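You operate a simulated robot arm through the tools that you are given. There is no shell and no other tool. Be economical: measure what you need, move in short steps, check, and stop when the job is done.

The job below is to be done with a simulated robot arm. You get a single attempt, and the scene is never put back.

## Task
Turn the red SET knob down to 8, open RELIEF, pump till the orange flag pops up, then release.
Fine: RELIEF and RELEASE all the way, and left open; leave the other levers and the white BLEED knob alone.

The check looks at the end state, three seconds after you hand in, the way a careful person would. Anything else that was tipped, shoved, dropped, spilled or broken makes it a failure.

## Robot
A 6-joint arm with a two-finger parallel gripper, fixed in place. Base frame: the origin is at the foot of the arm, x ahead of it, y to its left, z up; the work surface is at about z = 853. Readings come in mm, degrees, newtons and seconds.
With the tool pointing down near the work surface it reaches from about 260 to 680 mm from the base axis. Its first joint turns from -66.0 to 66.0 degrees. Payload 2.9 kg.
Tool frame: the origin (TCP) lies between the finger pads and is the grasp point; the fingertips stand 30 mm ahead of it; z points along the fingers, y is the line along which they close. Largest opening 110 mm; finger width 20, thickness 10; the body of the gripper, 48 by 112 mm, starts 55 mm behind the TCP.
Orientation is that of the tool frame in the base frame, as [roll, pitch, yaw] about the fixed x, y, z axes, in that order (R = Rz(yaw) Ry(pitch) Rx(roll)). With the fingers straight down and closing along the base's y, the tool's x points along the base's -x, its y along +y and its z along -z.

## Interface
- The arm moves only by the tool arm_command. Its argument "plan" is a list of rows, each a list of 7 numbers: the opening, from 0 (shut) to 1 (fully open), then the shift along the tool's x, y, z in mm, then the turn, a rotation vector about the tool's x, y, z in degrees. In form: [[jaw, tx, ty, tz, rx, ry, rz], ...]. A call has 1 to 20 rows; each row is the pose to reach, as a shift and turn from the pose commanded when the call began, along the tool's axes at that moment. A row lasts 0.2 s, in which the tool goes at most 50 mm and 8.6 degrees; a call with a longer step from one row to the next is refused whole, and so is a gripper value outside its range. Where a pose cannot be reached the arm comes as near as it can. A force on the tool above 40 N (or 10 N above the force at the start of the call, whichever is more), or a blocked arm, ends the call early, and 0.2 s more pass. The fingers move at their own pace (about 108 mm/s each) and stop on an object; they squeeze with about 44 N. The grip force told is the motor's: it shows also when the fingers shut on nothing. Time passes only in rows, and 0.2 s behind the last, so rows that repeat a pose let the fingers close. It gives the time, the measured TCP pose, the force on the tool (base axes), the opening and the grip force at its end, in the units of the frame above (readings bear some noise), with the torque about the TCP (base axes, N m) and any sound that the robot's microphone picked up.
- Cameras (640 x 400 px; columns grow to the right, rows downward): "scene" is fixed at [64.2, 416.3, 1412.8]; the picture's right is [-0.88, -0.47, 0.00], its down [-0.13, 0.25, -0.96] and it looks along [0.45, -0.85, -0.29] (base axes); focal length 333 px, centre (320, 200). "wrist" rides on the gripper at [72, 17, -103] in the tool frame; the picture's right is [-0.23, 0.97, 0.00], its down [-0.76, -0.18, -0.62] and it looks along [-0.61, -0.14, 0.78] (tool axes); focal length 222 px, centre (320, 200). There is no depth. A picture from a camera that has moved, and an enlarged one, comes with that camera's place and axes in the base frame and with its lens.
- capture(camera): a new picture of that camera. No time passes.
- close_up(camera, box): a new picture of the part [left, top, right, bottom] of that camera's present view, enlarged. No time passes.
- hand_in(): hands the job in; it is judged then, once.

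Go step by step. Nothing tells you positions but the pictures and the camera data: compare them with the known pose of the tool, close in by small moves and look again before you grip or let go. The budget is 120 turns and 76 pictures, counting those below and the enlarged ones. Unless the task says otherwise, let go and move clear before handing in, and close with one line.

The tools are called after "Emit:" by a JSON object that holds its "api" and its "payload". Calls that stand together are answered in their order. arm_command: Moves the arm, as the interface text tells. Its arguments: {"type":"object","properties":{"plan":{"type":"array"}},"required":["plan"]} The other tools are called the same way: capture (camera) takes a picture; close_up (camera, box) takes an enlarged picture of a part of a camera's view; hand_in () hands the job in.

At the start:

```text
time: 0.0
eef_pos: [275.9, -156.9, 1323.2]
tool_rot: [180.0, 0.0, -180.0]
wrist_force: [-1.0, 0.5, -1.3]
torque: [-0.01, 0.0, 0.02]
gripper_width: 110.0
grasp_force: 0.1
```

scene: 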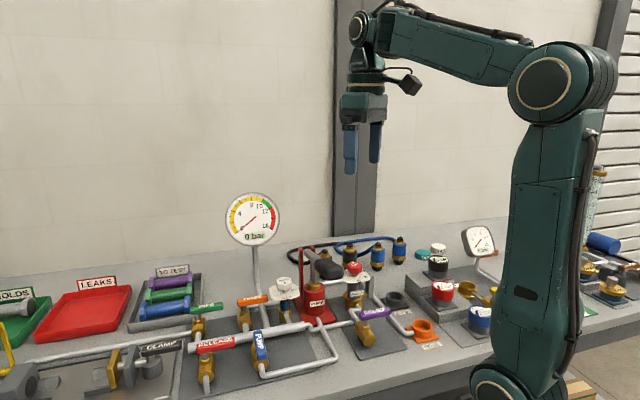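
wrist: 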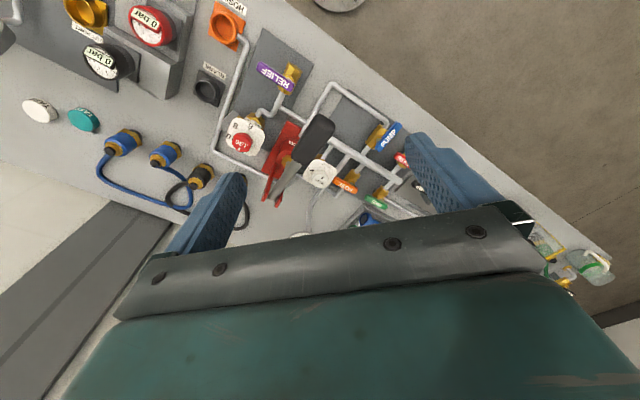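

The bench holds a hand pump, several labelled levers and knobs, and a gauge. I'll look closer at each of them first.

Emit:
{"api": "close_up", "payload": {"camera": "scene", "box": [180, 230, 340, 390]}}

Emit:
{"api": "close_up", "payload": {"camera": "scene", "box": [270, 230, 430, 360]}}

Emit:
{"api": "close_up", "payload": {"camera": "wrist", "box": [200, 50, 440, 220]}}

```text
2.50 times, centred on (260, 310) of scene
camera zoom: at [64.2, 416.3, 1412.8], right [-0.88, -0.47, 0.0], down [-0.13, 0.25, -0.96], along [0.45, -0.85, -0.29], focal length 833 px, centre (470, -75)
```

zoom: 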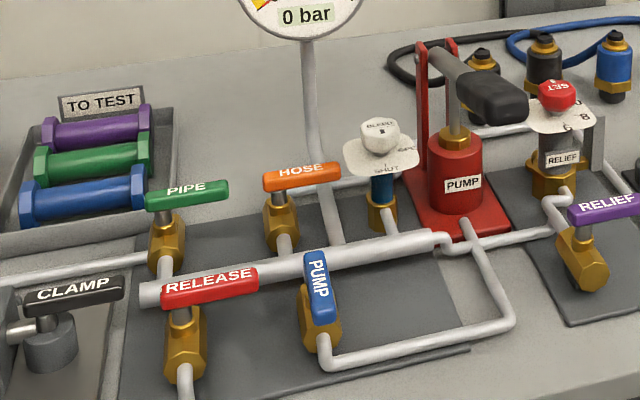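

```text
3.08 times, centred on (350, 295) of scene
camera zoom: at [64.2, 416.3, 1412.8], right [-0.88, -0.47, 0.0], down [-0.13, 0.25, -0.96], along [0.45, -0.85, -0.29], focal length 1026 px, centre (228, -92)
```

zoom: 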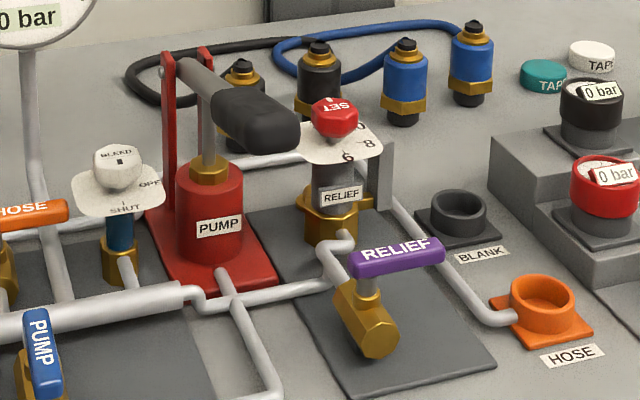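

```text
2.35 times, centred on (320, 135) of wrist
camera zoom: at [204.2, -139.7, 1427.0], right [0.23, 0.97, 0.0], down [0.76, -0.18, 0.62], along [0.61, -0.14, -0.78], focal length 523 px, centre (320, 353)
```

zoom: 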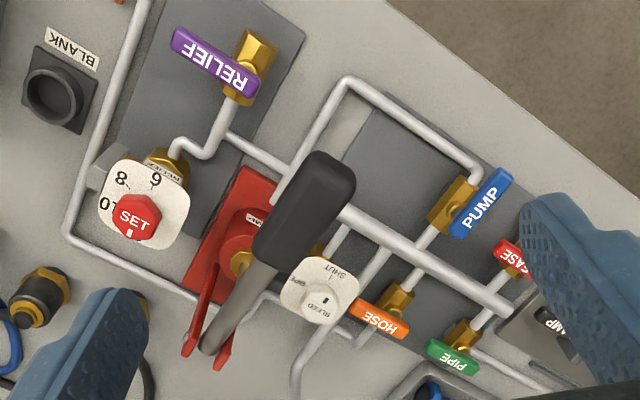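

Both views put SET near (365,-353,971), the RELIEF lever pivot near (288,-232,918) with its free end at (246,-268), and the pump grip near (335,-168,1056). I'll move the wrist camera closer to read the SET dial.

Emit:
{"api": "arm_command", "payload": {"plan": [[1, 0, -45, 0, 0, 0, 0], [1, 0, -90, 0, 0, 0, 0], [1, 0, -135, 20, 0, 0, 0], [1, 0, -180, 40, 0, 0, 0], [1, 5, -180, 90, 0, 0, 0], [1, 10, -180, 135, 0, 0, 0], [1, 10, -180, 180, 0, 0, 0], [1, 10, -180, 220, 0, 0, 0]]}}

Emit:
{"api": "capture", "payload": {"camera": "wrist"}}

```text
refused: row 5 steps farther than a row can; nothing moved
```

```text
70 pictures are left
camera wrist: at [204.2, -139.7, 1427.0], right [0.23, 0.97, 0.0], down [0.76, -0.18, 0.62], along [0.61, -0.14, -0.78], focal length 222 px, centre (320, 200)
```

wrist: 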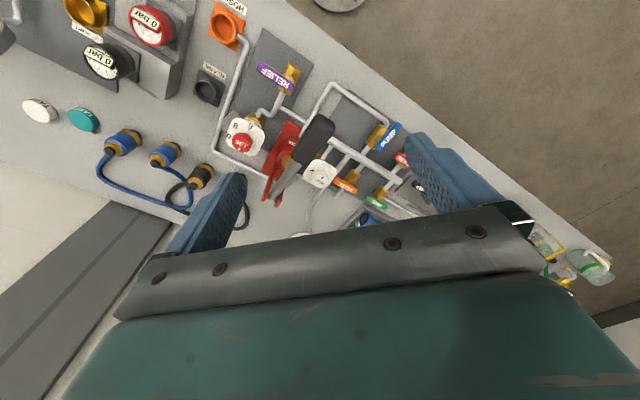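

The command was refused because one step was just over 50 mm. I'll send it again with shorter steps.

Emit:
{"api": "arm_command", "payload": {"plan": [[1, 0, -45, 0, 0, 0, 0], [1, 0, -90, 0, 0, 0, 0], [1, 0, -135, 20, 0, 0, 0], [1, 0, -180, 40, 0, 0, 0], [1, 0, -180, 85, 0, 0, 0], [1, 0, -180, 130, 0, 0, 0], [1, 0, -180, 175, 0, 0, 0], [1, 0, -180, 215, 0, 0, 0]]}}

Emit:
{"api": "capture", "payload": {"camera": "wrist"}}

```text
time: 1.8
eef_pos: [277.0, -336.4, 1105.4]
tool_rot: [-179.9, -0.1, -179.9]
wrist_force: [0.2, 0.7, -0.6]
torque: [-0.02, -0.02, 0.01]
gripper_width: 110.0
grasp_force: 0.0
```

```text
69 pictures are left
camera wrist: at [205.3, -319.7, 1210.4], right [0.23, 0.97, 0.0], down [0.76, -0.18, 0.62], along [0.61, -0.14, -0.78], focal length 222 px, centre (320, 200)
```

wrist: 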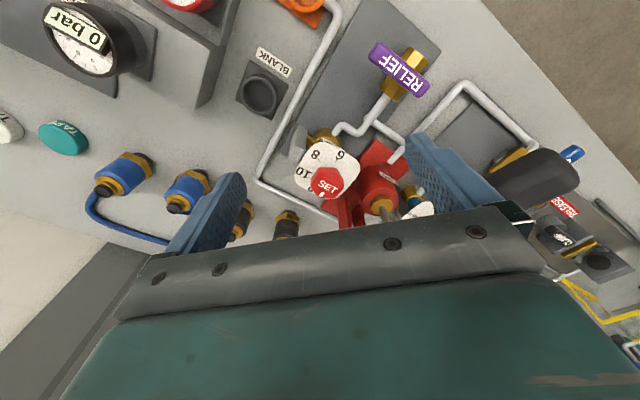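

Emit:
{"api": "close_up", "payload": {"camera": "wrist", "box": [280, 125, 376, 215]}}

Emit:
{"api": "close_up", "payload": {"camera": "wrist", "box": [330, 20, 450, 140]}}

Emit:
{"api": "close_up", "payload": {"camera": "scene", "box": [325, 250, 395, 310]}}

```text
4.44 times, centred on (328, 170) of wrist
camera zoom: at [205.3, -319.7, 1210.4], right [0.23, 0.97, 0.0], down [0.76, -0.18, 0.62], along [0.61, -0.14, -0.78], focal length 987 px, centre (284, 333)
```

zoom: 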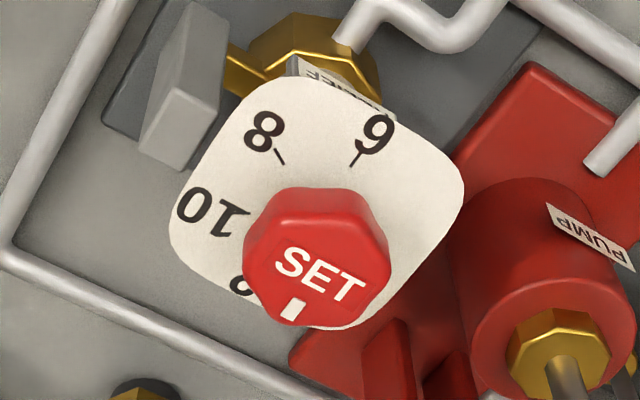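

```text
3.33 times, centred on (390, 80) of wrist
camera zoom: at [205.3, -319.7, 1210.4], right [0.23, 0.97, 0.0], down [0.76, -0.18, 0.62], along [0.61, -0.14, -0.78], focal length 740 px, centre (87, 600)
```

zoom: 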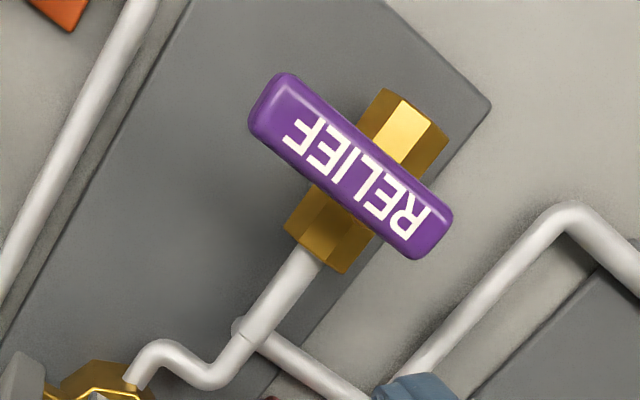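

```text
6.67 times, centred on (360, 280) of scene
camera zoom: at [64.2, 416.3, 1412.8], right [-0.88, -0.47, 0.0], down [-0.13, 0.25, -0.96], along [0.45, -0.85, -0.29], focal length 2222 px, centre (53, -333)
```

zoom: 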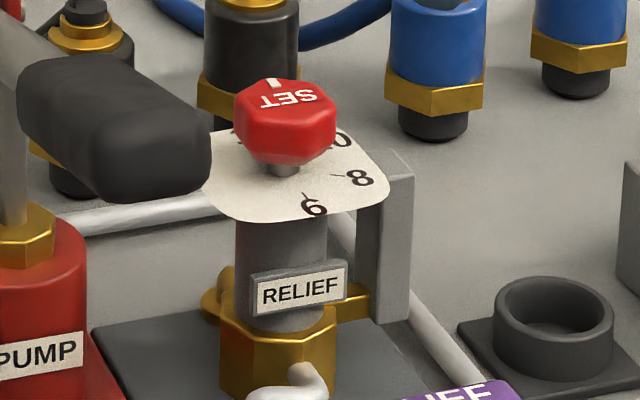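

The SET pointer is around 12–13, and the dial numbers go down clockwise as seen from above. I take the knob axis to be about (363,-347), its top at z≈982 and the dial at z≈950. I'll go closer for an exact reading.

Emit:
{"api": "arm_command", "payload": {"plan": [[1, -20, -6, 25, 0, 0, 0], [1, -40, -12, 50, 0, 0, 0], [1, -60, -15, 72, 0, 0, 0], [1, -60, -15, 72, 0, 0, 0]]}}

Emit:
{"api": "close_up", "payload": {"camera": "wrist", "box": [240, 60, 400, 210]}}

```text
time: 2.8
eef_pos: [336.9, -351.4, 1035.5]
tool_rot: [180.0, 0.0, 180.0]
wrist_force: [0.6, -0.5, -0.2]
torque: [0.03, -0.04, 0.01]
gripper_width: 109.9
grasp_force: 0.2
```

```text
2.67 times, centred on (320, 135) of wrist
camera zoom: at [264.2, -335.7, 1140.6], right [0.23, 0.97, 0.0], down [0.76, -0.18, 0.62], along [0.61, -0.14, -0.78], focal length 592 px, centre (320, 373)
```

zoom: 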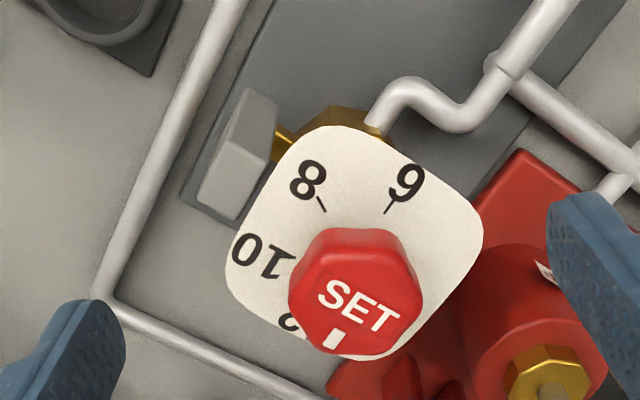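

The pointer sits on a knob corner at about 315° in base angle, which is close to 12. The 8 tick is near 198°, so I need about −120° (clockwise), done in two turns with a regrasp. I'll align above the knob with the jaw along its flats.

Emit:
{"api": "arm_command", "payload": {"plan": [[0.64, -13, 2, 0, 0, 0, -8], [0.64, -27, 4.5, 0, 0, 0, -16], [0.64, -27, 4.5, 12, 0, 0, -17], [0.64, -27, 4.5, 12, 0, 0, -17]]}}

Emit:
{"api": "capture", "payload": {"camera": "wrist"}}

Emit:
{"api": "close_up", "payload": {"camera": "scene", "box": [300, 220, 420, 310]}}

```text
time: 3.8
eef_pos: [363.0, -346.0, 1023.8]
tool_rot: [180.0, 0.0, -163.1]
wrist_force: [-0.2, -0.7, -0.8]
torque: [-0.05, -0.01, 0.0]
gripper_width: 70.5
grasp_force: 0.0
```

```text
64 pictures are left
camera wrist: at [289.5, -352.2, 1128.6], right [-0.07, 1.0, 0.0], down [0.78, 0.05, 0.62], along [0.62, 0.04, -0.78], focal length 222 px, centre (320, 200)
```

wrist: 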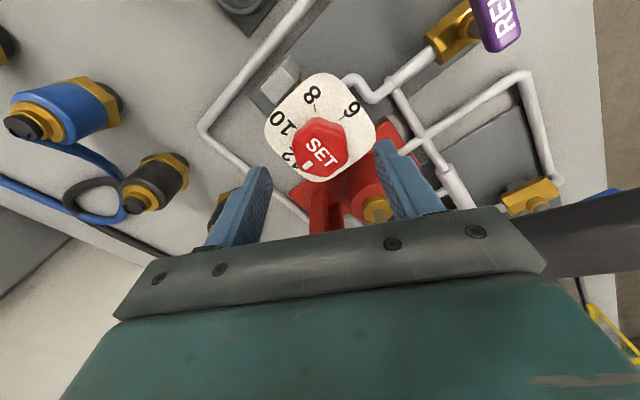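

```text
4.44 times, centred on (360, 265) of scene
camera zoom: at [64.2, 416.3, 1412.8], right [-0.88, -0.47, 0.0], down [-0.13, 0.25, -0.96], along [0.45, -0.85, -0.29], focal length 1481 px, centre (142, -89)
```

zoom: 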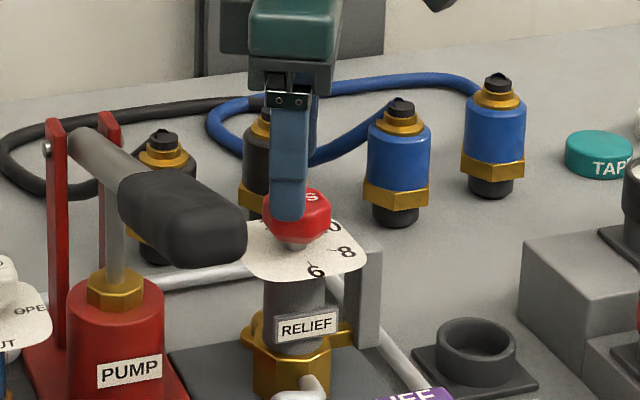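

The knob is centred between the fingers. I'll lower onto it and grip.

Emit:
{"api": "arm_command", "payload": {"plan": [[0.64, 0, -1, 12, 0, 0, 0], [0.64, 0, -1, 24, 0, 0, 0], [0.64, 0, -1, 35, 0, 0, 0], [0.64, 0, -1, 35, 0, 0, 0], [0.2, 0, -1, 35, 0, 0, 0], [0.2, 0, -1, 35, 0, 0, 0]]}}

Emit:
{"api": "close_up", "payload": {"camera": "scene", "box": [300, 220, 420, 310]}}

```text
time: 5.2
eef_pos: [362.2, -345.8, 987.8]
tool_rot: [179.7, -0.1, -163.0]
wrist_force: [-3.5, 14.1, 2.0]
torque: [0.41, 0.18, -0.07]
gripper_width: 39.1
grasp_force: 44.7
```

```text
4.44 times, centred on (360, 265) of scene
camera zoom: at [64.1, 416.7, 1412.6], right [-0.88, -0.47, 0.0], down [-0.13, 0.25, -0.96], along [0.45, -0.85, -0.29], focal length 1481 px, centre (142, -89)
```

zoom: 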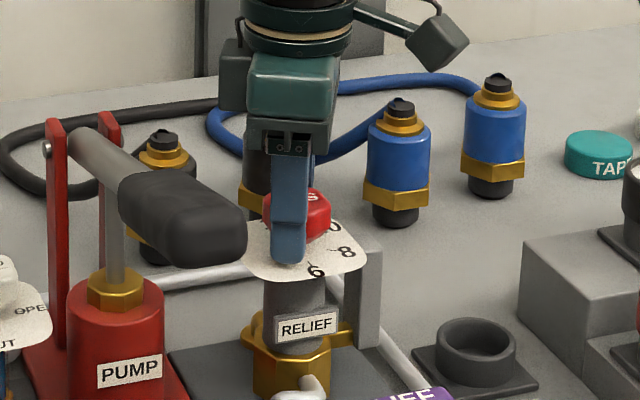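

I have the knob, with a small side load. I'll shift about 1 mm to ease it and turn 60° clockwise.

Emit:
{"api": "arm_command", "payload": {"plan": [[0.2, 0, 1, 0, 0, 0, 0], [0.2, 0, 1, 0, 0, 0, 7.5], [0.2, 0, 1, 0, 0, 0, 15], [0.2, 0, 1, 0, 0, 0, 22.5], [0.2, 0, 1, 0, 0, 0, 30], [0.2, 0, 1, 0, 0, 0, 37.5], [0.2, 0, 1, 0, 0, 0, 45], [0.2, 0, 1, 0, 0, 0, 52.5], [0.2, 0, 1, 0, 0, 0, 60], [0.2, 0, 1, 0, 0, 0, 60]]}}

Emit:
{"api": "capture", "payload": {"camera": "wrist"}}

```text
time: 7.4
eef_pos: [362.5, -348.7, 988.6]
tool_rot: [-179.9, 0.1, 136.8]
wrist_force: [-13.2, -13.9, -2.1]
torque: [-0.27, 0.61, 0.06]
gripper_width: 39.2
grasp_force: 45.1
```

```text
61 pictures are left
camera wrist: at [321.8, -286.6, 1092.5], right [0.83, 0.55, 0.0], down [0.43, -0.65, 0.62], along [0.34, -0.52, -0.78], focal length 222 px, centre (320, 200)
```

wrist: 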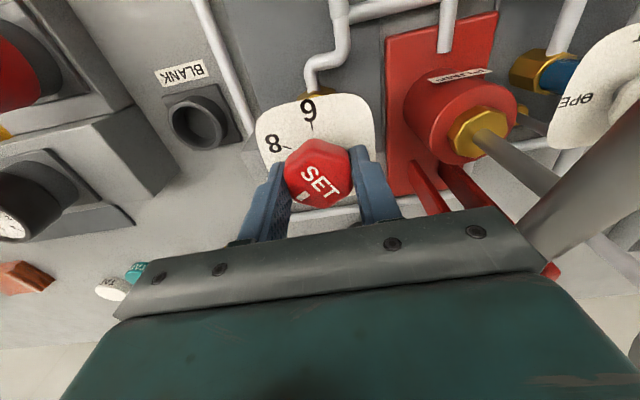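

The knob turned 60° without slipping. Now I'll regrasp: open, lift, turn back, lower and grip again.

Emit:
{"api": "arm_command", "payload": {"plan": [[0.64, 0, 0, 0, 0, 0, 0], [0.64, 0, 0, 0, 0, 0, 0], [0.64, 0.7, -1, -18, 0, 0, 0], [0.64, 1.5, -2.1, -36, 0, 0, 0], [0.64, 1.5, -2.1, -36, 0, 0, -8.5], [0.64, 1.5, -2.1, -36, 0, 0, -17], [0.64, 1.5, -2.1, -36, 0, 0, -25.5], [0.64, 1.5, -2.1, -36, 0, 0, -34], [0.64, 1.5, -2.1, -36, 0, 0, -42.5], [0.64, 1.5, -2.1, -36, 0, 0, -51], [0.64, 1.5, -2.1, -36, 0, 0, -59.5], [0.64, 1.5, -2.1, -24, 0, 0, -60], [0.64, 1.5, -2.1, -12, 0, 0, -60], [0.64, 1.5, -2.1, 0, 0, 0, -60], [0.2, 1.5, -2.1, 0, 0, 0, -60], [0.2, 1.5, -2.1, 0, 0, 0, -60]]}}

Emit:
{"api": "capture", "payload": {"camera": "wrist"}}

```text
time: 10.8
eef_pos: [358.9, -346.7, 988.7]
tool_rot: [179.8, -0.1, -162.9]
wrist_force: [-5.3, 14.0, 3.1]
torque: [0.39, 0.21, 0.01]
gripper_width: 39.1
grasp_force: 44.5
```

```text
60 pictures are left
camera wrist: at [286.2, -352.9, 1092.8], right [-0.07, 1.0, 0.0], down [0.78, 0.05, 0.62], along [0.62, 0.05, -0.78], focal length 222 px, centre (320, 200)
```

wrist: 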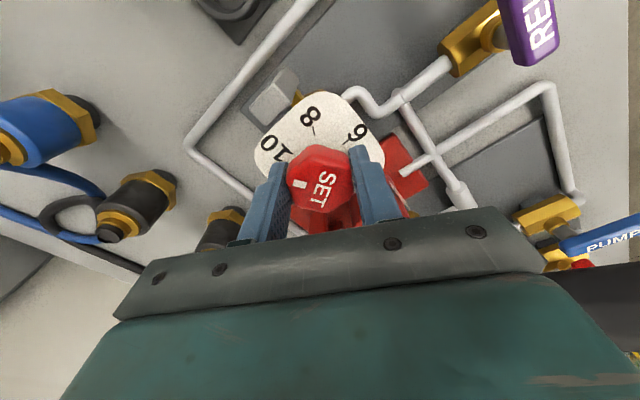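

The pointer is now at about 10. I'll turn the next 60°.

Emit:
{"api": "arm_command", "payload": {"plan": [[0.2, 0, 0, 0, 0, 0, 7.5], [0.2, 0, 0, 0, 0, 0, 15], [0.2, 0, 0, 0, 0, 0, 22.5], [0.2, 0, 0, 0, 0, 0, 30], [0.2, 0, 0, 0, 0, 0, 37.5], [0.2, 0, 0, 0, 0, 0, 45], [0.2, 0, 0, 0, 0, 0, 52.5], [0.2, 0, 0, 0, 0, 0, 60], [0.2, 0, 0, 0, 0, 0, 60]]}}

Emit:
{"api": "close_up", "payload": {"camera": "wrist", "box": [240, 80, 400, 220]}}

```text
time: 12.8
eef_pos: [360.2, -345.0, 987.8]
tool_rot: [-180.0, -0.3, 137.0]
wrist_force: [-4.6, 19.0, -4.9]
torque: [0.38, 0.23, 0.06]
gripper_width: 39.2
grasp_force: 44.7
```

```text
2.86 times, centred on (320, 150) of wrist
camera zoom: at [319.2, -285.0, 1092.9], right [0.83, 0.56, 0.0], down [0.44, -0.65, 0.62], along [0.34, -0.52, -0.78], focal length 635 px, centre (320, 343)
```

zoom: 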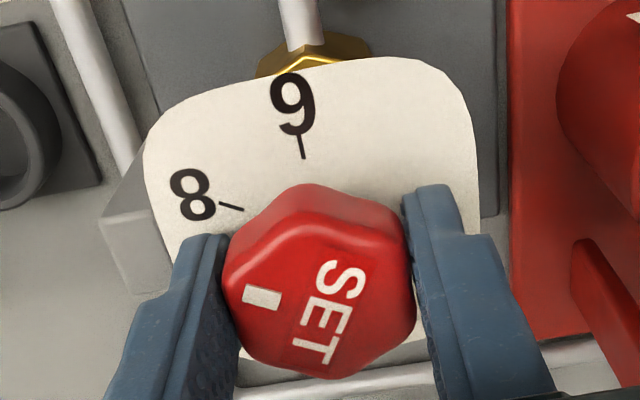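

Emit:
{"api": "close_up", "payload": {"camera": "wrist", "box": [285, 120, 355, 180]}}

```text
6.67 times, centred on (320, 150) of wrist
camera zoom: at [319.2, -285.0, 1092.9], right [0.83, 0.56, 0.0], down [0.44, -0.65, 0.62], along [0.34, -0.52, -0.78], focal length 1481 px, centre (320, 533)
```

zoom: 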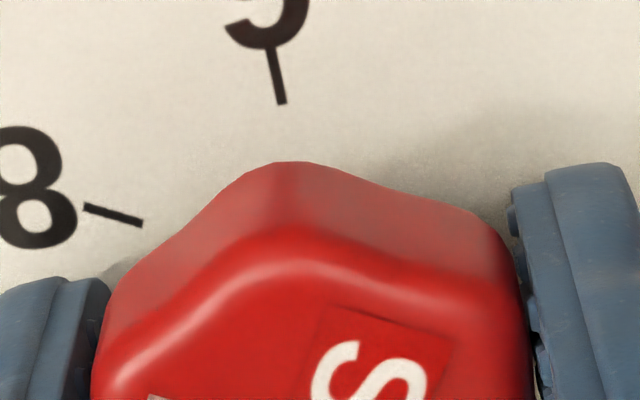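

By the gripper's angle the pointer corner should be on the 8 tick. I'll let go, rise and check.

Emit:
{"api": "arm_command", "payload": {"plan": [[0.64, 0, 0, 0, 0, 0, 0], [0.64, 0, 0, 0, 0, 0, 0], [0.64, 0, 0, -20, 0, 0, 0], [0.64, 0, 0, -40, 0, 0, 0], [0.8, 0, 0, -60, 0, 0, 0], [0.8, 0, 0, -60, 0, 0, 0]]}}

Emit:
{"api": "close_up", "payload": {"camera": "wrist", "box": [270, 100, 370, 190]}}

Emit:
{"api": "close_up", "payload": {"camera": "scene", "box": [335, 255, 385, 297]}}

```text
time: 14.2
eef_pos: [360.2, -347.0, 1048.1]
tool_rot: [-180.0, -0.1, 137.0]
wrist_force: [-0.5, 0.1, 0.5]
torque: [0.01, -0.02, 0.02]
gripper_width: 87.8
grasp_force: 0.1
```

```text
4.44 times, centred on (320, 145) of wrist
camera zoom: at [319.4, -286.1, 1153.5], right [0.83, 0.56, 0.0], down [0.44, -0.65, 0.62], along [0.35, -0.52, -0.78], focal length 987 px, centre (320, 444)
```

zoom: 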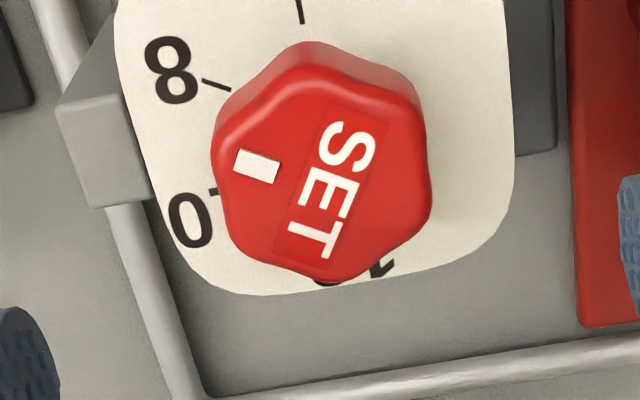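

```text
9.52 times, centred on (360, 276) of scene
camera zoom: at [64.2, 416.3, 1412.8], right [-0.88, -0.47, 0.0], down [-0.13, 0.25, -0.96], along [0.45, -0.85, -0.29], focal length 3174 px, centre (-61, -524)
```

zoom: 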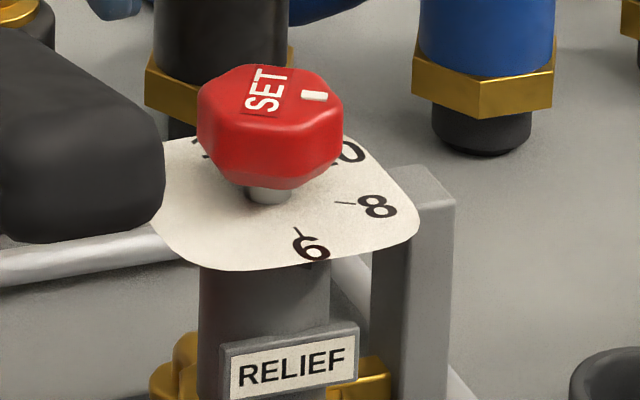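

The SET mark (≈197°) lines up with the 8 tick (≈195–198°), so SET is done. Next is the RELIEF lever. I need its opening direction, so I'll compare it with the open PUMP lever.

Emit:
{"api": "close_up", "payload": {"camera": "scene", "box": [190, 290, 290, 390]}}

Emit:
{"api": "arm_command", "payload": {"plan": [[0.8, 0, 0, -45, 0, 0, 0], [0.8, 45, 0, -60, 0, 0, 0], [0.8, 80, 20, -75, 0, 0, 0], [0.8, 115, 40, -90, 0, 0, 0], [0.8, 115, 40, -90, 0, 0, 0]]}}

Emit:
{"api": "capture", "payload": {"camera": "wrist"}}

```text
4.00 times, centred on (240, 340) of scene
camera zoom: at [64.2, 416.3, 1412.8], right [-0.88, -0.47, 0.0], down [-0.13, 0.25, -0.96], along [0.45, -0.85, -0.29], focal length 1333 px, centre (640, -360)
```

zoom: 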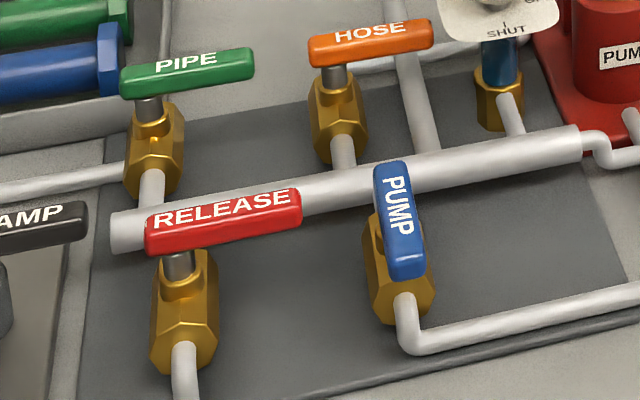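

```text
time: 15.4
eef_pos: [305.5, -238.8, 1139.4]
tool_rot: [180.0, 0.0, 136.9]
wrist_force: [-0.1, -0.7, -0.6]
torque: [0.0, 0.02, -0.02]
gripper_width: 88.0
grasp_force: 0.0
```

```text
54 pictures are left
camera wrist: at [263.8, -177.6, 1244.9], right [0.83, 0.56, 0.0], down [0.44, -0.65, 0.62], along [0.35, -0.52, -0.78], focal length 222 px, centre (320, 200)
```

wrist: 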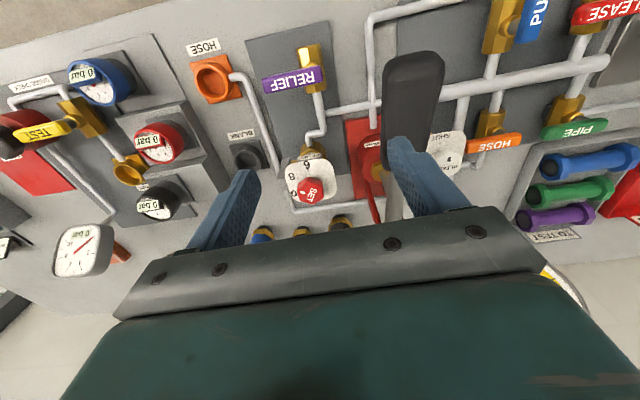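

The PUMP lever is open with its free end pointing away from the manifold, so levers open clockwise from about 225° to about 135°. I'll refine the RELIEF geometry from this view.

Emit:
{"api": "close_up", "payload": {"camera": "wrist", "box": [250, 30, 350, 120]}}

Emit:
{"api": "close_up", "payload": {"camera": "scene", "box": [340, 290, 410, 360]}}

```text
4.44 times, centred on (300, 75) of wrist
camera zoom: at [263.8, -177.6, 1244.9], right [0.83, 0.56, 0.0], down [0.44, -0.65, 0.62], along [0.35, -0.52, -0.78], focal length 987 px, centre (409, 756)
```

zoom: 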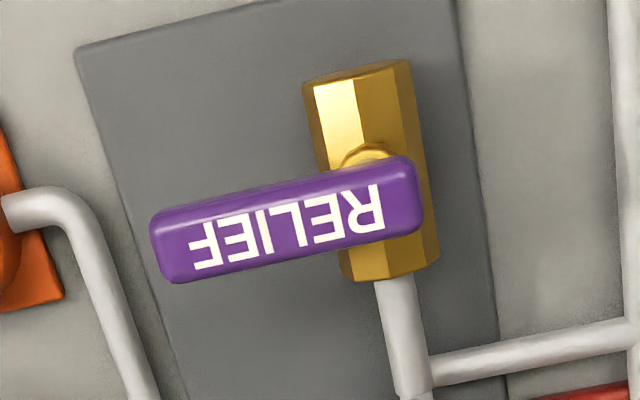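

```text
5.71 times, centred on (375, 325) of scene
camera zoom: at [64.2, 416.3, 1412.8], right [-0.88, -0.47, 0.0], down [-0.13, 0.25, -0.96], along [0.45, -0.85, -0.29], focal length 1904 px, centre (6, -514)
```

zoom: 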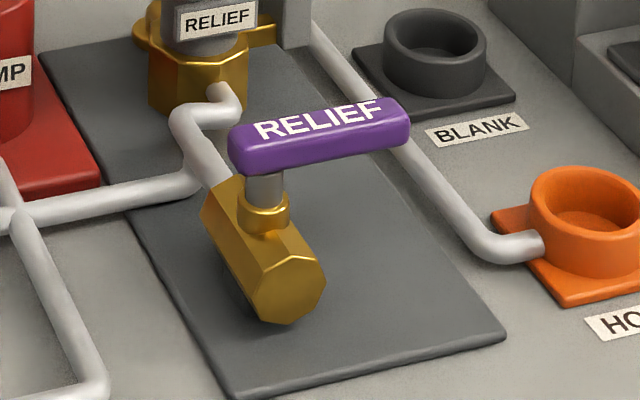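

The RELIEF lever top is at z≈929 and its pivot near (284,-229). I'll close the fingers and come down beside the free end, on the side to push from.

Emit:
{"api": "arm_command", "payload": {"plan": [[0, -6, -25, 20, 0, 0, 0], [0, -11.7, -49.4, 45, 0, 0, 0], [0, -11.7, -49.4, 90, 0, 0, 0], [0, -11.7, -49.4, 130, 0, 0, 0], [0, -11.7, -49.4, 165, 0, 0, 0], [0, -11.7, -49.4, 195, 0, 0, 0], [0, -11.7, -49.4, 195, 0, 0, 0]]}}

Emit:
{"api": "capture", "payload": {"camera": "wrist"}}

Emit:
{"api": "close_up", "payload": {"camera": "scene", "box": [320, 260, 440, 350]}}

```text
time: 17.0
eef_pos: [279.0, -283.5, 943.3]
tool_rot: [-180.0, 0.1, 136.9]
wrist_force: [0.2, 0.1, 0.6]
torque: [-0.01, 0.0, -0.01]
gripper_width: 0.0
grasp_force: 38.1
```

```text
51 pictures are left
camera wrist: at [238.1, -222.0, 1047.4], right [0.83, 0.56, 0.0], down [0.44, -0.65, 0.62], along [0.35, -0.52, -0.78], focal length 222 px, centre (320, 200)
```

wrist: 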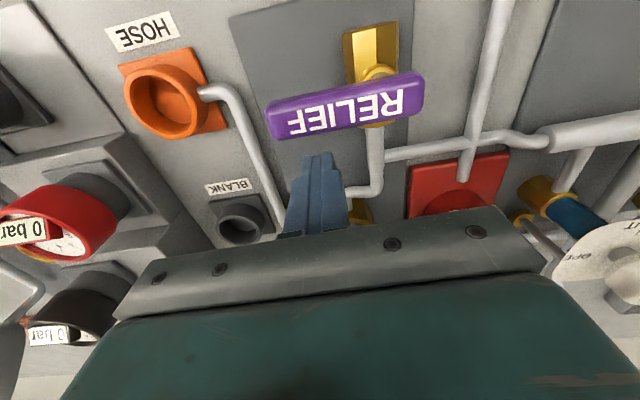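

```text
4.44 times, centred on (380, 305) of scene
camera zoom: at [64.2, 416.3, 1412.8], right [-0.88, -0.47, 0.0], down [-0.13, 0.25, -0.96], along [0.45, -0.85, -0.29], focal length 1481 px, centre (53, -267)
```

zoom: 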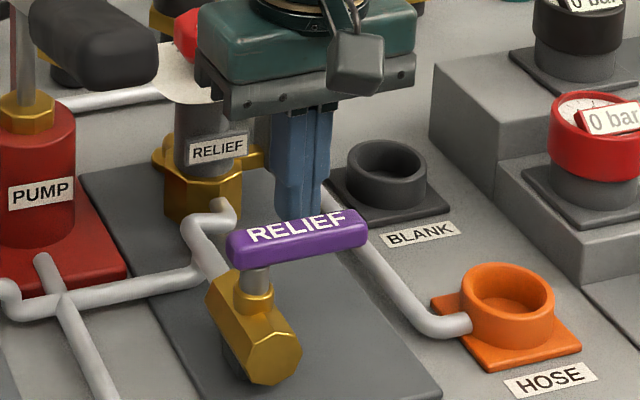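

The fingers are well placed behind the lever. I'll push it along an arc.

Emit:
{"api": "arm_command", "payload": {"plan": [[0, 7, 1, 0, 0, 0, 0], [0, 13.6, 1.2, 0, 0, 0, 0], [0, 19.5, -1, 0, 0, 0, 0], [0, 25.2, -2.6, 0, 0, 0, 0], [0, 31.3, -3.2, 0, 0, 0, 0], [0, 37.3, -3.2, 0, 0, 0, 0], [0, 43.3, -2.2, 0, 0, 0, 0], [0, 49.2, -0.6, 0, 0, 0, 0], [0, 54.8, 2, 0, 0, 0, 0], [0, 60, 4.9, 0, 0, 0, 0], [0, 64.8, 8.7, 0, 0, 0, 0], [0, 69, 13, 0, 0, 0, 0], [0, 72.6, 18, 0, 0, 0, 0], [0, 75.6, 23.2, 0, 0, 0, 0], [0, 75.6, 23.2, 0, 0, 0, 0]]}}

Emit:
{"api": "capture", "payload": {"camera": "wrist"}}

Emit:
{"api": "close_up", "payload": {"camera": "scene", "box": [320, 260, 440, 350]}}

```text
time: 20.2
eef_pos: [239.2, -214.9, 943.6]
tool_rot: [-180.0, 0.0, 137.0]
wrist_force: [0.2, -0.4, -0.5]
torque: [-0.02, -0.02, -0.01]
gripper_width: 0.0
grasp_force: 37.2
```

```text
49 pictures are left
camera wrist: at [197.2, -153.2, 1048.3], right [0.83, 0.56, 0.0], down [0.44, -0.65, 0.62], along [0.35, -0.52, -0.78], focal length 222 px, centre (320, 200)
```

wrist: 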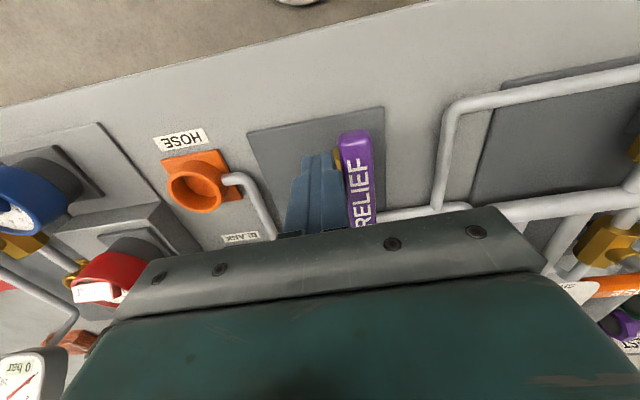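

```text
4.44 times, centred on (380, 305) of scene
camera zoom: at [64.2, 416.3, 1412.8], right [-0.88, -0.47, 0.0], down [-0.13, 0.25, -0.96], along [0.45, -0.85, -0.29], focal length 1481 px, centre (53, -267)
```

zoom: 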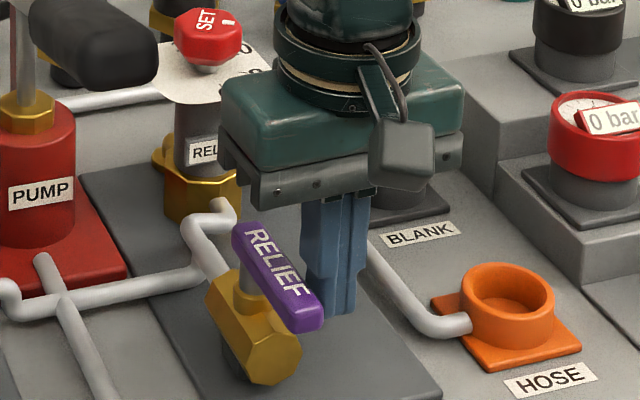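

It's nearly aligned with the pipe. I'll press on gently until it meets the stop.

Emit:
{"api": "arm_command", "payload": {"plan": [[0, 0, 2.5, 0, 0, 0, 0], [0, 0, 5, 0, 0, 0, 0], [0, 0, 7, 0, 0, 0, 0], [0, 0, 9, 0, 0, 0, 0], [0, 0, 9, 0, 0, 0, 0]]}}

Emit:
{"api": "close_up", "payload": {"camera": "wrist", "box": [230, 100, 430, 240]}}

```text
time: 21.4
eef_pos: [241.4, -211.2, 943.7]
tool_rot: [-179.5, -0.1, 136.6]
wrist_force: [-22.2, -18.9, -2.1]
torque: [-0.14, 0.15, -0.25]
gripper_width: 0.2
grasp_force: 37.3
```

```text
2.86 times, centred on (330, 170) of wrist
camera zoom: at [202.0, -149.1, 1048.2], right [0.83, 0.55, -0.01], down [0.44, -0.65, 0.62], along [0.34, -0.52, -0.78], focal length 635 px, centre (291, 286)
```

zoom: 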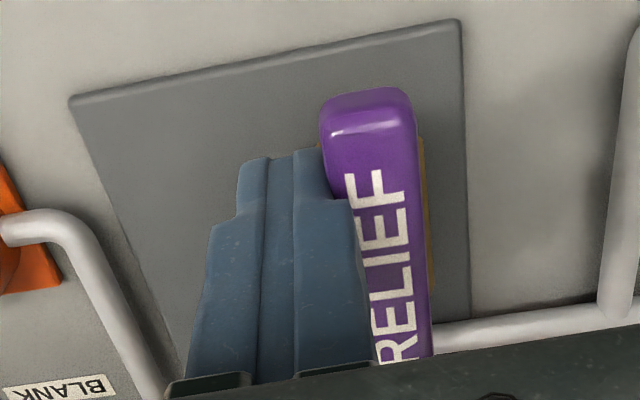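

RELIEF is against its stop at about 29 N. I'll back off, rise clear, and check the lever and the pump handle.

Emit:
{"api": "arm_command", "payload": {"plan": [[0, 0, -10, 0, 0, 0, 0], [0, 0, -22, 0, 0, 0, 0], [0, 0, -22, -40, 0, 0, 0], [0, 0, -22, -85, 0, 0, 0], [0, 0, -22, -130, 0, 0, 0], [0, 0, -22, -175, 0, 0, 0], [0, 0, -22, -220, 0, 0, 0], [0.7, 0, 20, -240, 0, 0, 0], [0.7, 0, 40, -240, 0, 0, 0], [0.7, 0, 40, -240, 0, 0, 0]]}}

Emit:
{"api": "capture", "payload": {"camera": "wrist"}}

Emit:
{"api": "close_up", "payload": {"camera": "scene", "box": [270, 230, 420, 350]}}

```text
time: 23.6
eef_pos: [273.8, -178.1, 1182.4]
tool_rot: [-180.0, 0.0, 137.0]
wrist_force: [0.4, -1.1, 0.8]
torque: [-0.01, -0.02, -0.01]
gripper_width: 77.1
grasp_force: 0.0
```

```text
46 pictures are left
camera wrist: at [232.7, -117.6, 1288.3], right [0.83, 0.56, 0.0], down [0.44, -0.65, 0.62], along [0.35, -0.52, -0.78], focal length 222 px, centre (320, 200)
```

wrist: 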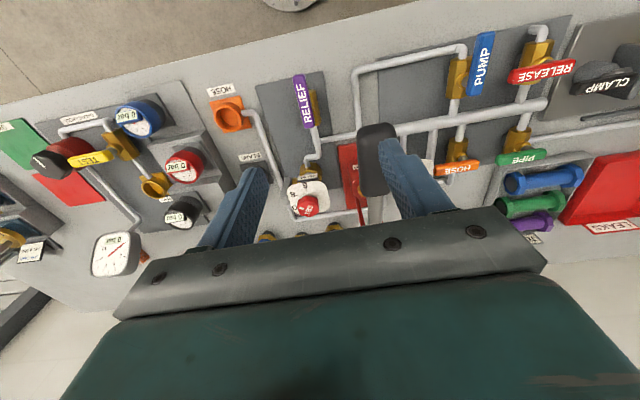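

```text
3.33 times, centred on (345, 290) of scene
camera zoom: at [64.2, 416.3, 1412.8], right [-0.88, -0.47, 0.0], down [-0.13, 0.25, -0.96], along [0.45, -0.85, -0.29], focal length 1111 px, centre (237, -100)
```

zoom: 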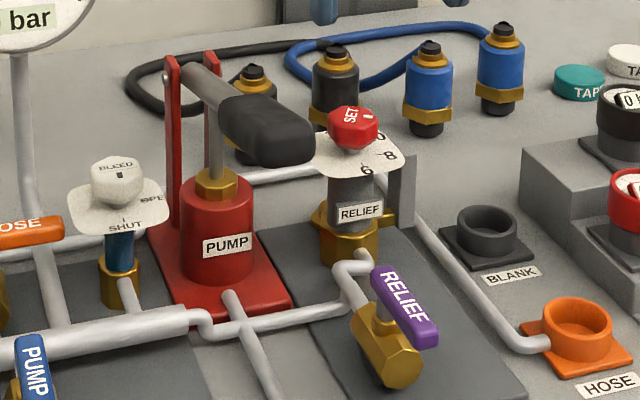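

RELIEF is open. The pump grip ends near (336,-164,1058) and lies along 137° azimuth, which matches the current tool yaw. I'll hover over the grip and check.

Emit:
{"api": "arm_command", "payload": {"plan": [[0.75, -20, 17, 5, 0, 0, 0], [0.75, -43, 35, 15, 0, 0, 0], [0.75, -65.5, 53, 30, 0, 0, 0], [0.75, -65.5, 53, 62, 0, 0, 0], [0.75, -65.5, 53, 62, 0, 0, 0]]}}

Emit:
{"api": "capture", "payload": {"camera": "wrist"}}

Emit:
{"api": "close_up", "payload": {"camera": "scene", "box": [260, 200, 380, 300]}}

```text
time: 24.8
eef_pos: [358.2, -185.4, 1122.7]
tool_rot: [-180.0, -0.1, 137.1]
wrist_force: [0.5, 0.4, -0.3]
torque: [0.01, -0.03, -0.02]
gripper_width: 82.7
grasp_force: 0.1
```

```text
44 pictures are left
camera wrist: at [316.9, -123.2, 1226.4], right [0.83, 0.56, 0.0], down [0.44, -0.65, 0.62], along [0.35, -0.52, -0.78], focal length 222 px, centre (320, 200)
```

wrist: 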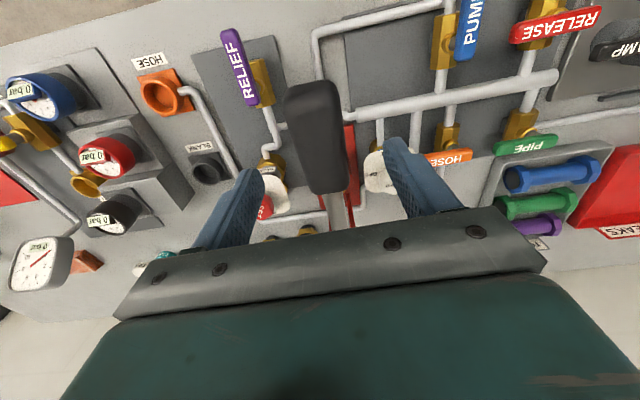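

```text
4.00 times, centred on (320, 250) of scene
camera zoom: at [64.2, 416.3, 1412.8], right [-0.88, -0.47, 0.0], down [-0.13, 0.25, -0.96], along [0.45, -0.85, -0.29], focal length 1333 px, centre (320, 0)
```

zoom: 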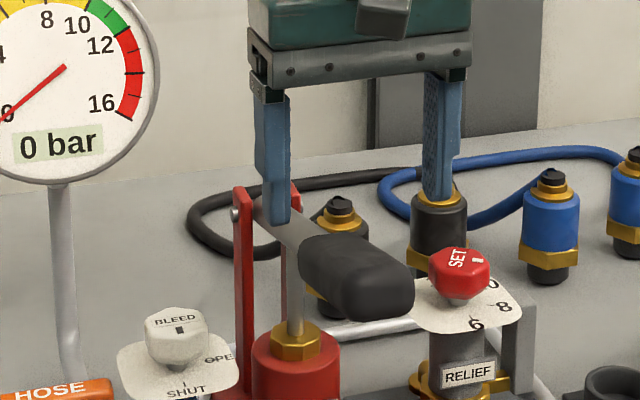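

The fingers straddle the grip and it is centred. I'll lower and close on it.

Emit:
{"api": "arm_command", "payload": {"plan": [[0.75, 0, 0, 20, 0, 0, 0], [0.75, 0, 0, 40, 0, 0, 0], [0.75, 0, 0, 58, 0, 0, 0], [0.75, 0, 0, 70, 0, 0, 0], [0.2, 0, 0, 70, 0, 0, 0], [0.2, 0, 0, 70, 0, 0, 0], [0.2, 0, 0, 70, 0, 0, 0]]}}

Emit:
{"api": "close_up", "payload": {"camera": "scene", "box": [200, 180, 400, 330]}}

```text
time: 26.4
eef_pos: [358.8, -186.5, 1050.1]
tool_rot: [-180.0, 0.0, 136.9]
wrist_force: [2.0, 0.7, -2.6]
torque: [0.03, -0.01, -0.65]
gripper_width: 42.6
grasp_force: 44.8
```

```text
2.67 times, centred on (300, 255) of scene
camera zoom: at [64.3, 416.3, 1412.8], right [-0.88, -0.47, 0.0], down [-0.13, 0.25, -0.96], along [0.45, -0.85, -0.29], focal length 889 px, centre (373, 53)
```

zoom: 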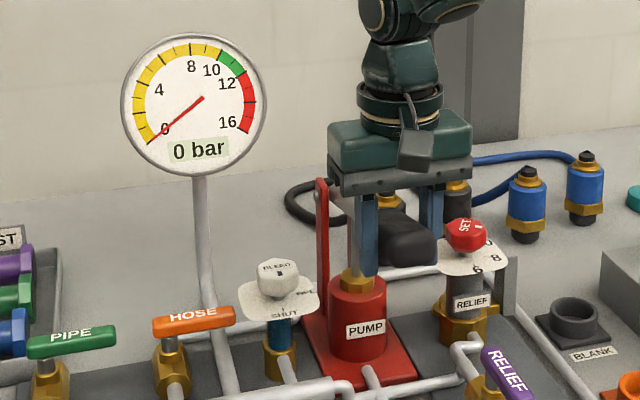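

I have the grip. I'll push it down along the arc about the pivot (radius ≈208 mm) for the first partial stroke and watch the force.

Emit:
{"api": "arm_command", "payload": {"plan": [[0.2, 2, 0, 10, 0, 0, 0], [0.2, 4, 0, 21, 0, 0, 0], [0.2, 5, 0, 32, 0, 0, 0], [0.2, 5.8, 0, 41, 0, 0, 0], [0.2, 6, 0, 50, 0, 0, 0], [0.2, 6, 0, 50, 0, 0, 0]]}}

Emit:
{"api": "close_up", "payload": {"camera": "scene", "box": [200, 180, 400, 330]}}

```text
time: 27.8
eef_pos: [353.9, -181.5, 1000.6]
tool_rot: [179.9, 0.0, 137.1]
wrist_force: [10.0, 5.3, 9.4]
torque: [-0.93, -0.89, -0.94]
gripper_width: 42.4
grasp_force: 45.2
```

```text
2.67 times, centred on (300, 255) of scene
camera zoom: at [64.4, 416.5, 1412.7], right [-0.88, -0.47, 0.0], down [-0.13, 0.25, -0.96], along [0.45, -0.85, -0.29], focal length 889 px, centre (373, 53)
```

zoom: 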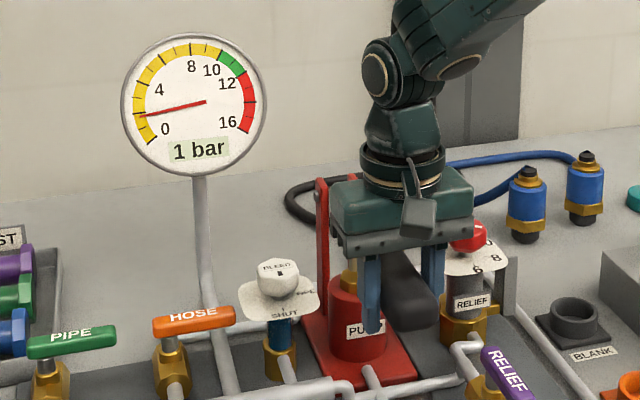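

Pressure is up to 1 bar. I'll continue down to find the end of the stroke.

Emit:
{"api": "arm_command", "payload": {"plan": [[0.2, -1, 0, 8, 0, 0, 0], [0.2, -2, 0, 16, 0, 0, 0], [0.2, -3, 0, 24, 0, 0, 0], [0.2, -4, 0, 32, 0, 0, 0], [0.2, -4, 0, 32, 0, 0, 0]]}}

Emit:
{"api": "close_up", "payload": {"camera": "scene", "box": [200, 180, 400, 330]}}

```text
time: 29.0
eef_pos: [356.1, -182.9, 968.7]
tool_rot: [179.9, 0.1, 137.1]
wrist_force: [10.2, 18.5, 7.7]
torque: [-0.71, -0.86, -0.81]
gripper_width: 42.3
grasp_force: 45.3
```

```text
2.67 times, centred on (300, 255) of scene
camera zoom: at [64.4, 416.9, 1412.6], right [-0.88, -0.47, 0.0], down [-0.13, 0.25, -0.96], along [0.45, -0.85, -0.29], focal length 889 px, centre (373, 53)
```

zoom: 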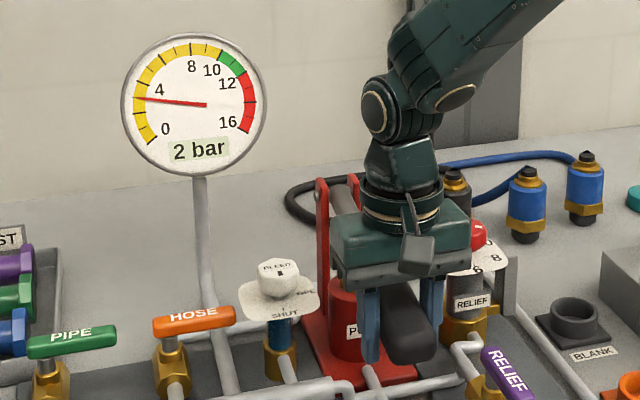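

Now 2 bar, so a stroke from z≈1050 to 968 gives a bit over 2 bar. I'll do a full up-and-down stroke.

Emit:
{"api": "arm_command", "payload": {"plan": [[0.2, 2, 1, -12, 0, 0, 0], [0.2, 3.4, 1.5, -24, 0, 0, 0], [0.2, 4, 1.5, -36, 0, 0, 0], [0.2, 3.6, 1.5, -48, 0, 0, 0], [0.2, 2, 1.5, -60, 0, 0, 0], [0.2, 0, 1.5, -71, 0, 0, 0], [0.2, -2, 1.5, -82, 0, 0, 0], [0.2, -2, 1.5, -82, 0, 0, 0], [0.2, 0, 1.5, -71, 0, 0, 0], [0.2, 2, 1.5, -60, 0, 0, 0], [0.2, 3.6, 1.5, -48, 0, 0, 0], [0.2, 4, 1.5, -36, 0, 0, 0], [0.2, 3.4, 1.5, -24, 0, 0, 0], [0.2, 2, 1.5, -12, 0, 0, 0], [0.2, 0, 1.5, 0, 0, 0, 0], [0.2, 0, 1.5, 0, 0, 0, 0]]}}

Emit:
{"api": "close_up", "payload": {"camera": "scene", "box": [200, 180, 400, 330]}}

```text
time: 32.4
eef_pos: [354.6, -182.2, 968.8]
tool_rot: [-179.9, -0.1, 136.9]
wrist_force: [-16.3, -4.9, 6.9]
torque: [-0.33, -0.78, -0.95]
gripper_width: 42.7
grasp_force: 45.4
```

```text
2.67 times, centred on (300, 255) of scene
camera zoom: at [63.7, 416.2, 1412.8], right [-0.88, -0.47, 0.0], down [-0.13, 0.25, -0.96], along [0.45, -0.85, -0.29], focal length 889 px, centre (373, 53)
```

zoom: 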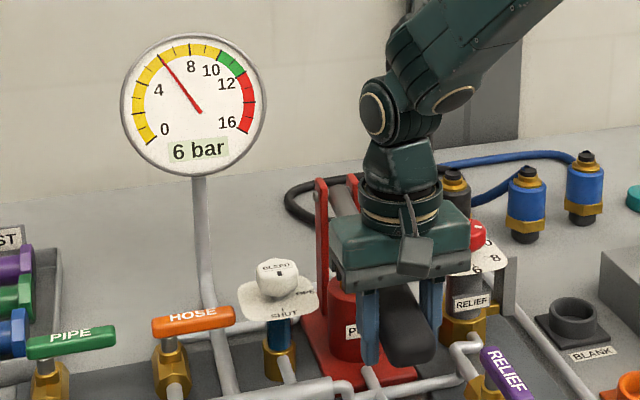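

It reads 6 bar. One more stroke, most of the way down, then I'll look for the flag.

Emit:
{"api": "arm_command", "payload": {"plan": [[0.2, 2, -0.5, -12, 0, 0, 0], [0.2, 3.4, -0.5, -24, 0, 0, 0], [0.2, 4, -0.5, -36, 0, 0, 0], [0.2, 3.6, -0.5, -48, 0, 0, 0], [0.2, 2, -0.5, -60, 0, 0, 0], [0.2, 0, -0.5, -71, 0, 0, 0], [0.2, -2, -0.5, -82, 0, 0, 0], [0.2, -2, -0.5, -82, 0, 0, 0], [0.2, 0, -0.5, -71, 0, 0, 0], [0.2, 2, -0.5, -60, 0, 0, 0], [0.2, 3.6, -0.5, -48, 0, 0, 0], [0.2, 4, -0.5, -36, 0, 0, 0], [0.2, 3.4, -0.5, -24, 0, 0, 0], [0.2, 3.4, -0.5, -24, 0, 0, 0]]}}

Emit:
{"api": "close_up", "payload": {"camera": "scene", "box": [200, 180, 400, 330]}}

```text
time: 35.4
eef_pos: [352.7, -181.5, 994.0]
tool_rot: [-179.9, 0.1, 136.8]
wrist_force: [-5.5, -8.5, 9.5]
torque: [-1.06, -0.89, -1.07]
gripper_width: 42.2
grasp_force: 45.0
```

```text
2.67 times, centred on (300, 255) of scene
camera zoom: at [63.9, 416.2, 1412.8], right [-0.88, -0.47, 0.0], down [-0.13, 0.25, -0.96], along [0.45, -0.85, -0.29], focal length 889 px, centre (373, 53)
```

zoom: 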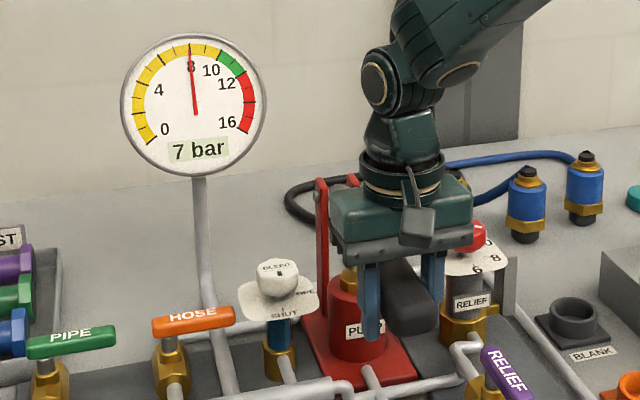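

Now 7+ bar. I'll finish the downstroke.

Emit:
{"api": "arm_command", "payload": {"plan": [[0.2, -1, 0, 8, 0, 0, 0], [0.2, -2, 0, 16, 0, 0, 0], [0.2, -3.4, 0, 24, 0, 0, 0], [0.2, -3.4, 0, 24, 0, 0, 0]]}}

Emit:
{"api": "close_up", "payload": {"camera": "scene", "box": [200, 180, 400, 330]}}

```text
time: 36.4
eef_pos: [354.6, -181.9, 968.9]
tool_rot: [-180.0, -0.2, 137.1]
wrist_force: [-12.3, 8.5, 7.0]
torque: [-0.63, -0.7, -0.88]
gripper_width: 42.4
grasp_force: 45.0
```

```text
2.67 times, centred on (300, 255) of scene
camera zoom: at [63.8, 416.6, 1412.7], right [-0.88, -0.47, 0.0], down [-0.13, 0.25, -0.96], along [0.45, -0.85, -0.29], focal length 889 px, centre (373, 53)
```

zoom: 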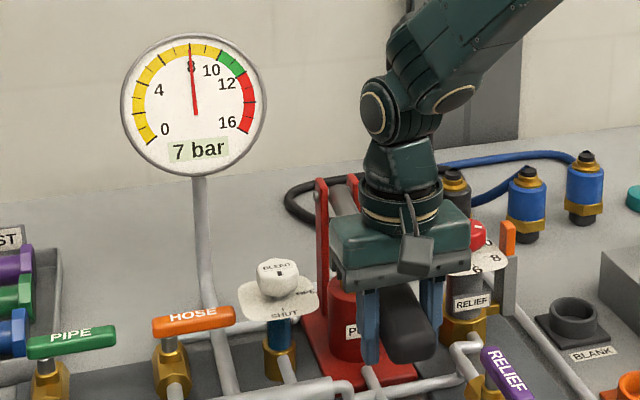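

The orange flag has popped up at about 8 bar. I'll bring the handle back up to its rest height, let go and rise clear.

Emit:
{"api": "arm_command", "payload": {"plan": [[0.2, 2, 0, -12, 0, 0, 0], [0.2, 3.4, 0, -24, 0, 0, 0], [0.2, 4, 0, -36, 0, 0, 0], [0.2, 3.6, 0, -48, 0, 0, 0], [0.2, 2, 0, -60, 0, 0, 0], [0.2, 0, 0, -71, 0, 0, 0], [0.2, -2, 0, -81, 0, 0, 0], [0.2, -2, 0, -81, 0, 0, 0], [0.75, -2, 0, -81, 0, 0, 0], [0.75, -2, 0, -81, 0, 0, 0], [0.75, -2, 0, -105, 0, 0, 0], [0.75, -2, 0, -140, 0, 0, 0], [0.75, -2, 0, -175, 0, 0, 0], [0.75, -2, 0, -210, 0, 0, 0], [0.75, -2, 0, -210, 0, 0, 0]]}}

Emit:
{"api": "capture", "payload": {"camera": "scene"}}

Emit:
{"api": "capture", "payload": {"camera": "wrist"}}

```text
time: 39.6
eef_pos: [359.1, -184.7, 1178.7]
tool_rot: [179.9, 0.1, 136.9]
wrist_force: [-0.6, -0.2, 0.3]
torque: [0.03, 0.03, 0.01]
gripper_width: 82.7
grasp_force: 0.1
```

```text
36 pictures are left
```

scene: 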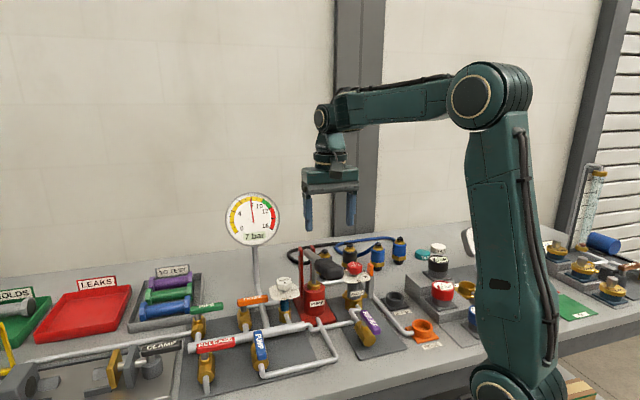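

```text
35 pictures are left
camera wrist: at [317.3, -124.0, 1283.4], right [0.83, 0.56, 0.0], down [0.44, -0.65, 0.62], along [0.35, -0.52, -0.78], focal length 222 px, centre (320, 200)
```

wrist: 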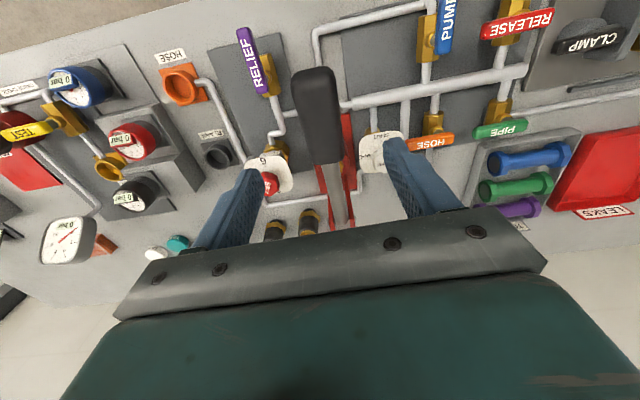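

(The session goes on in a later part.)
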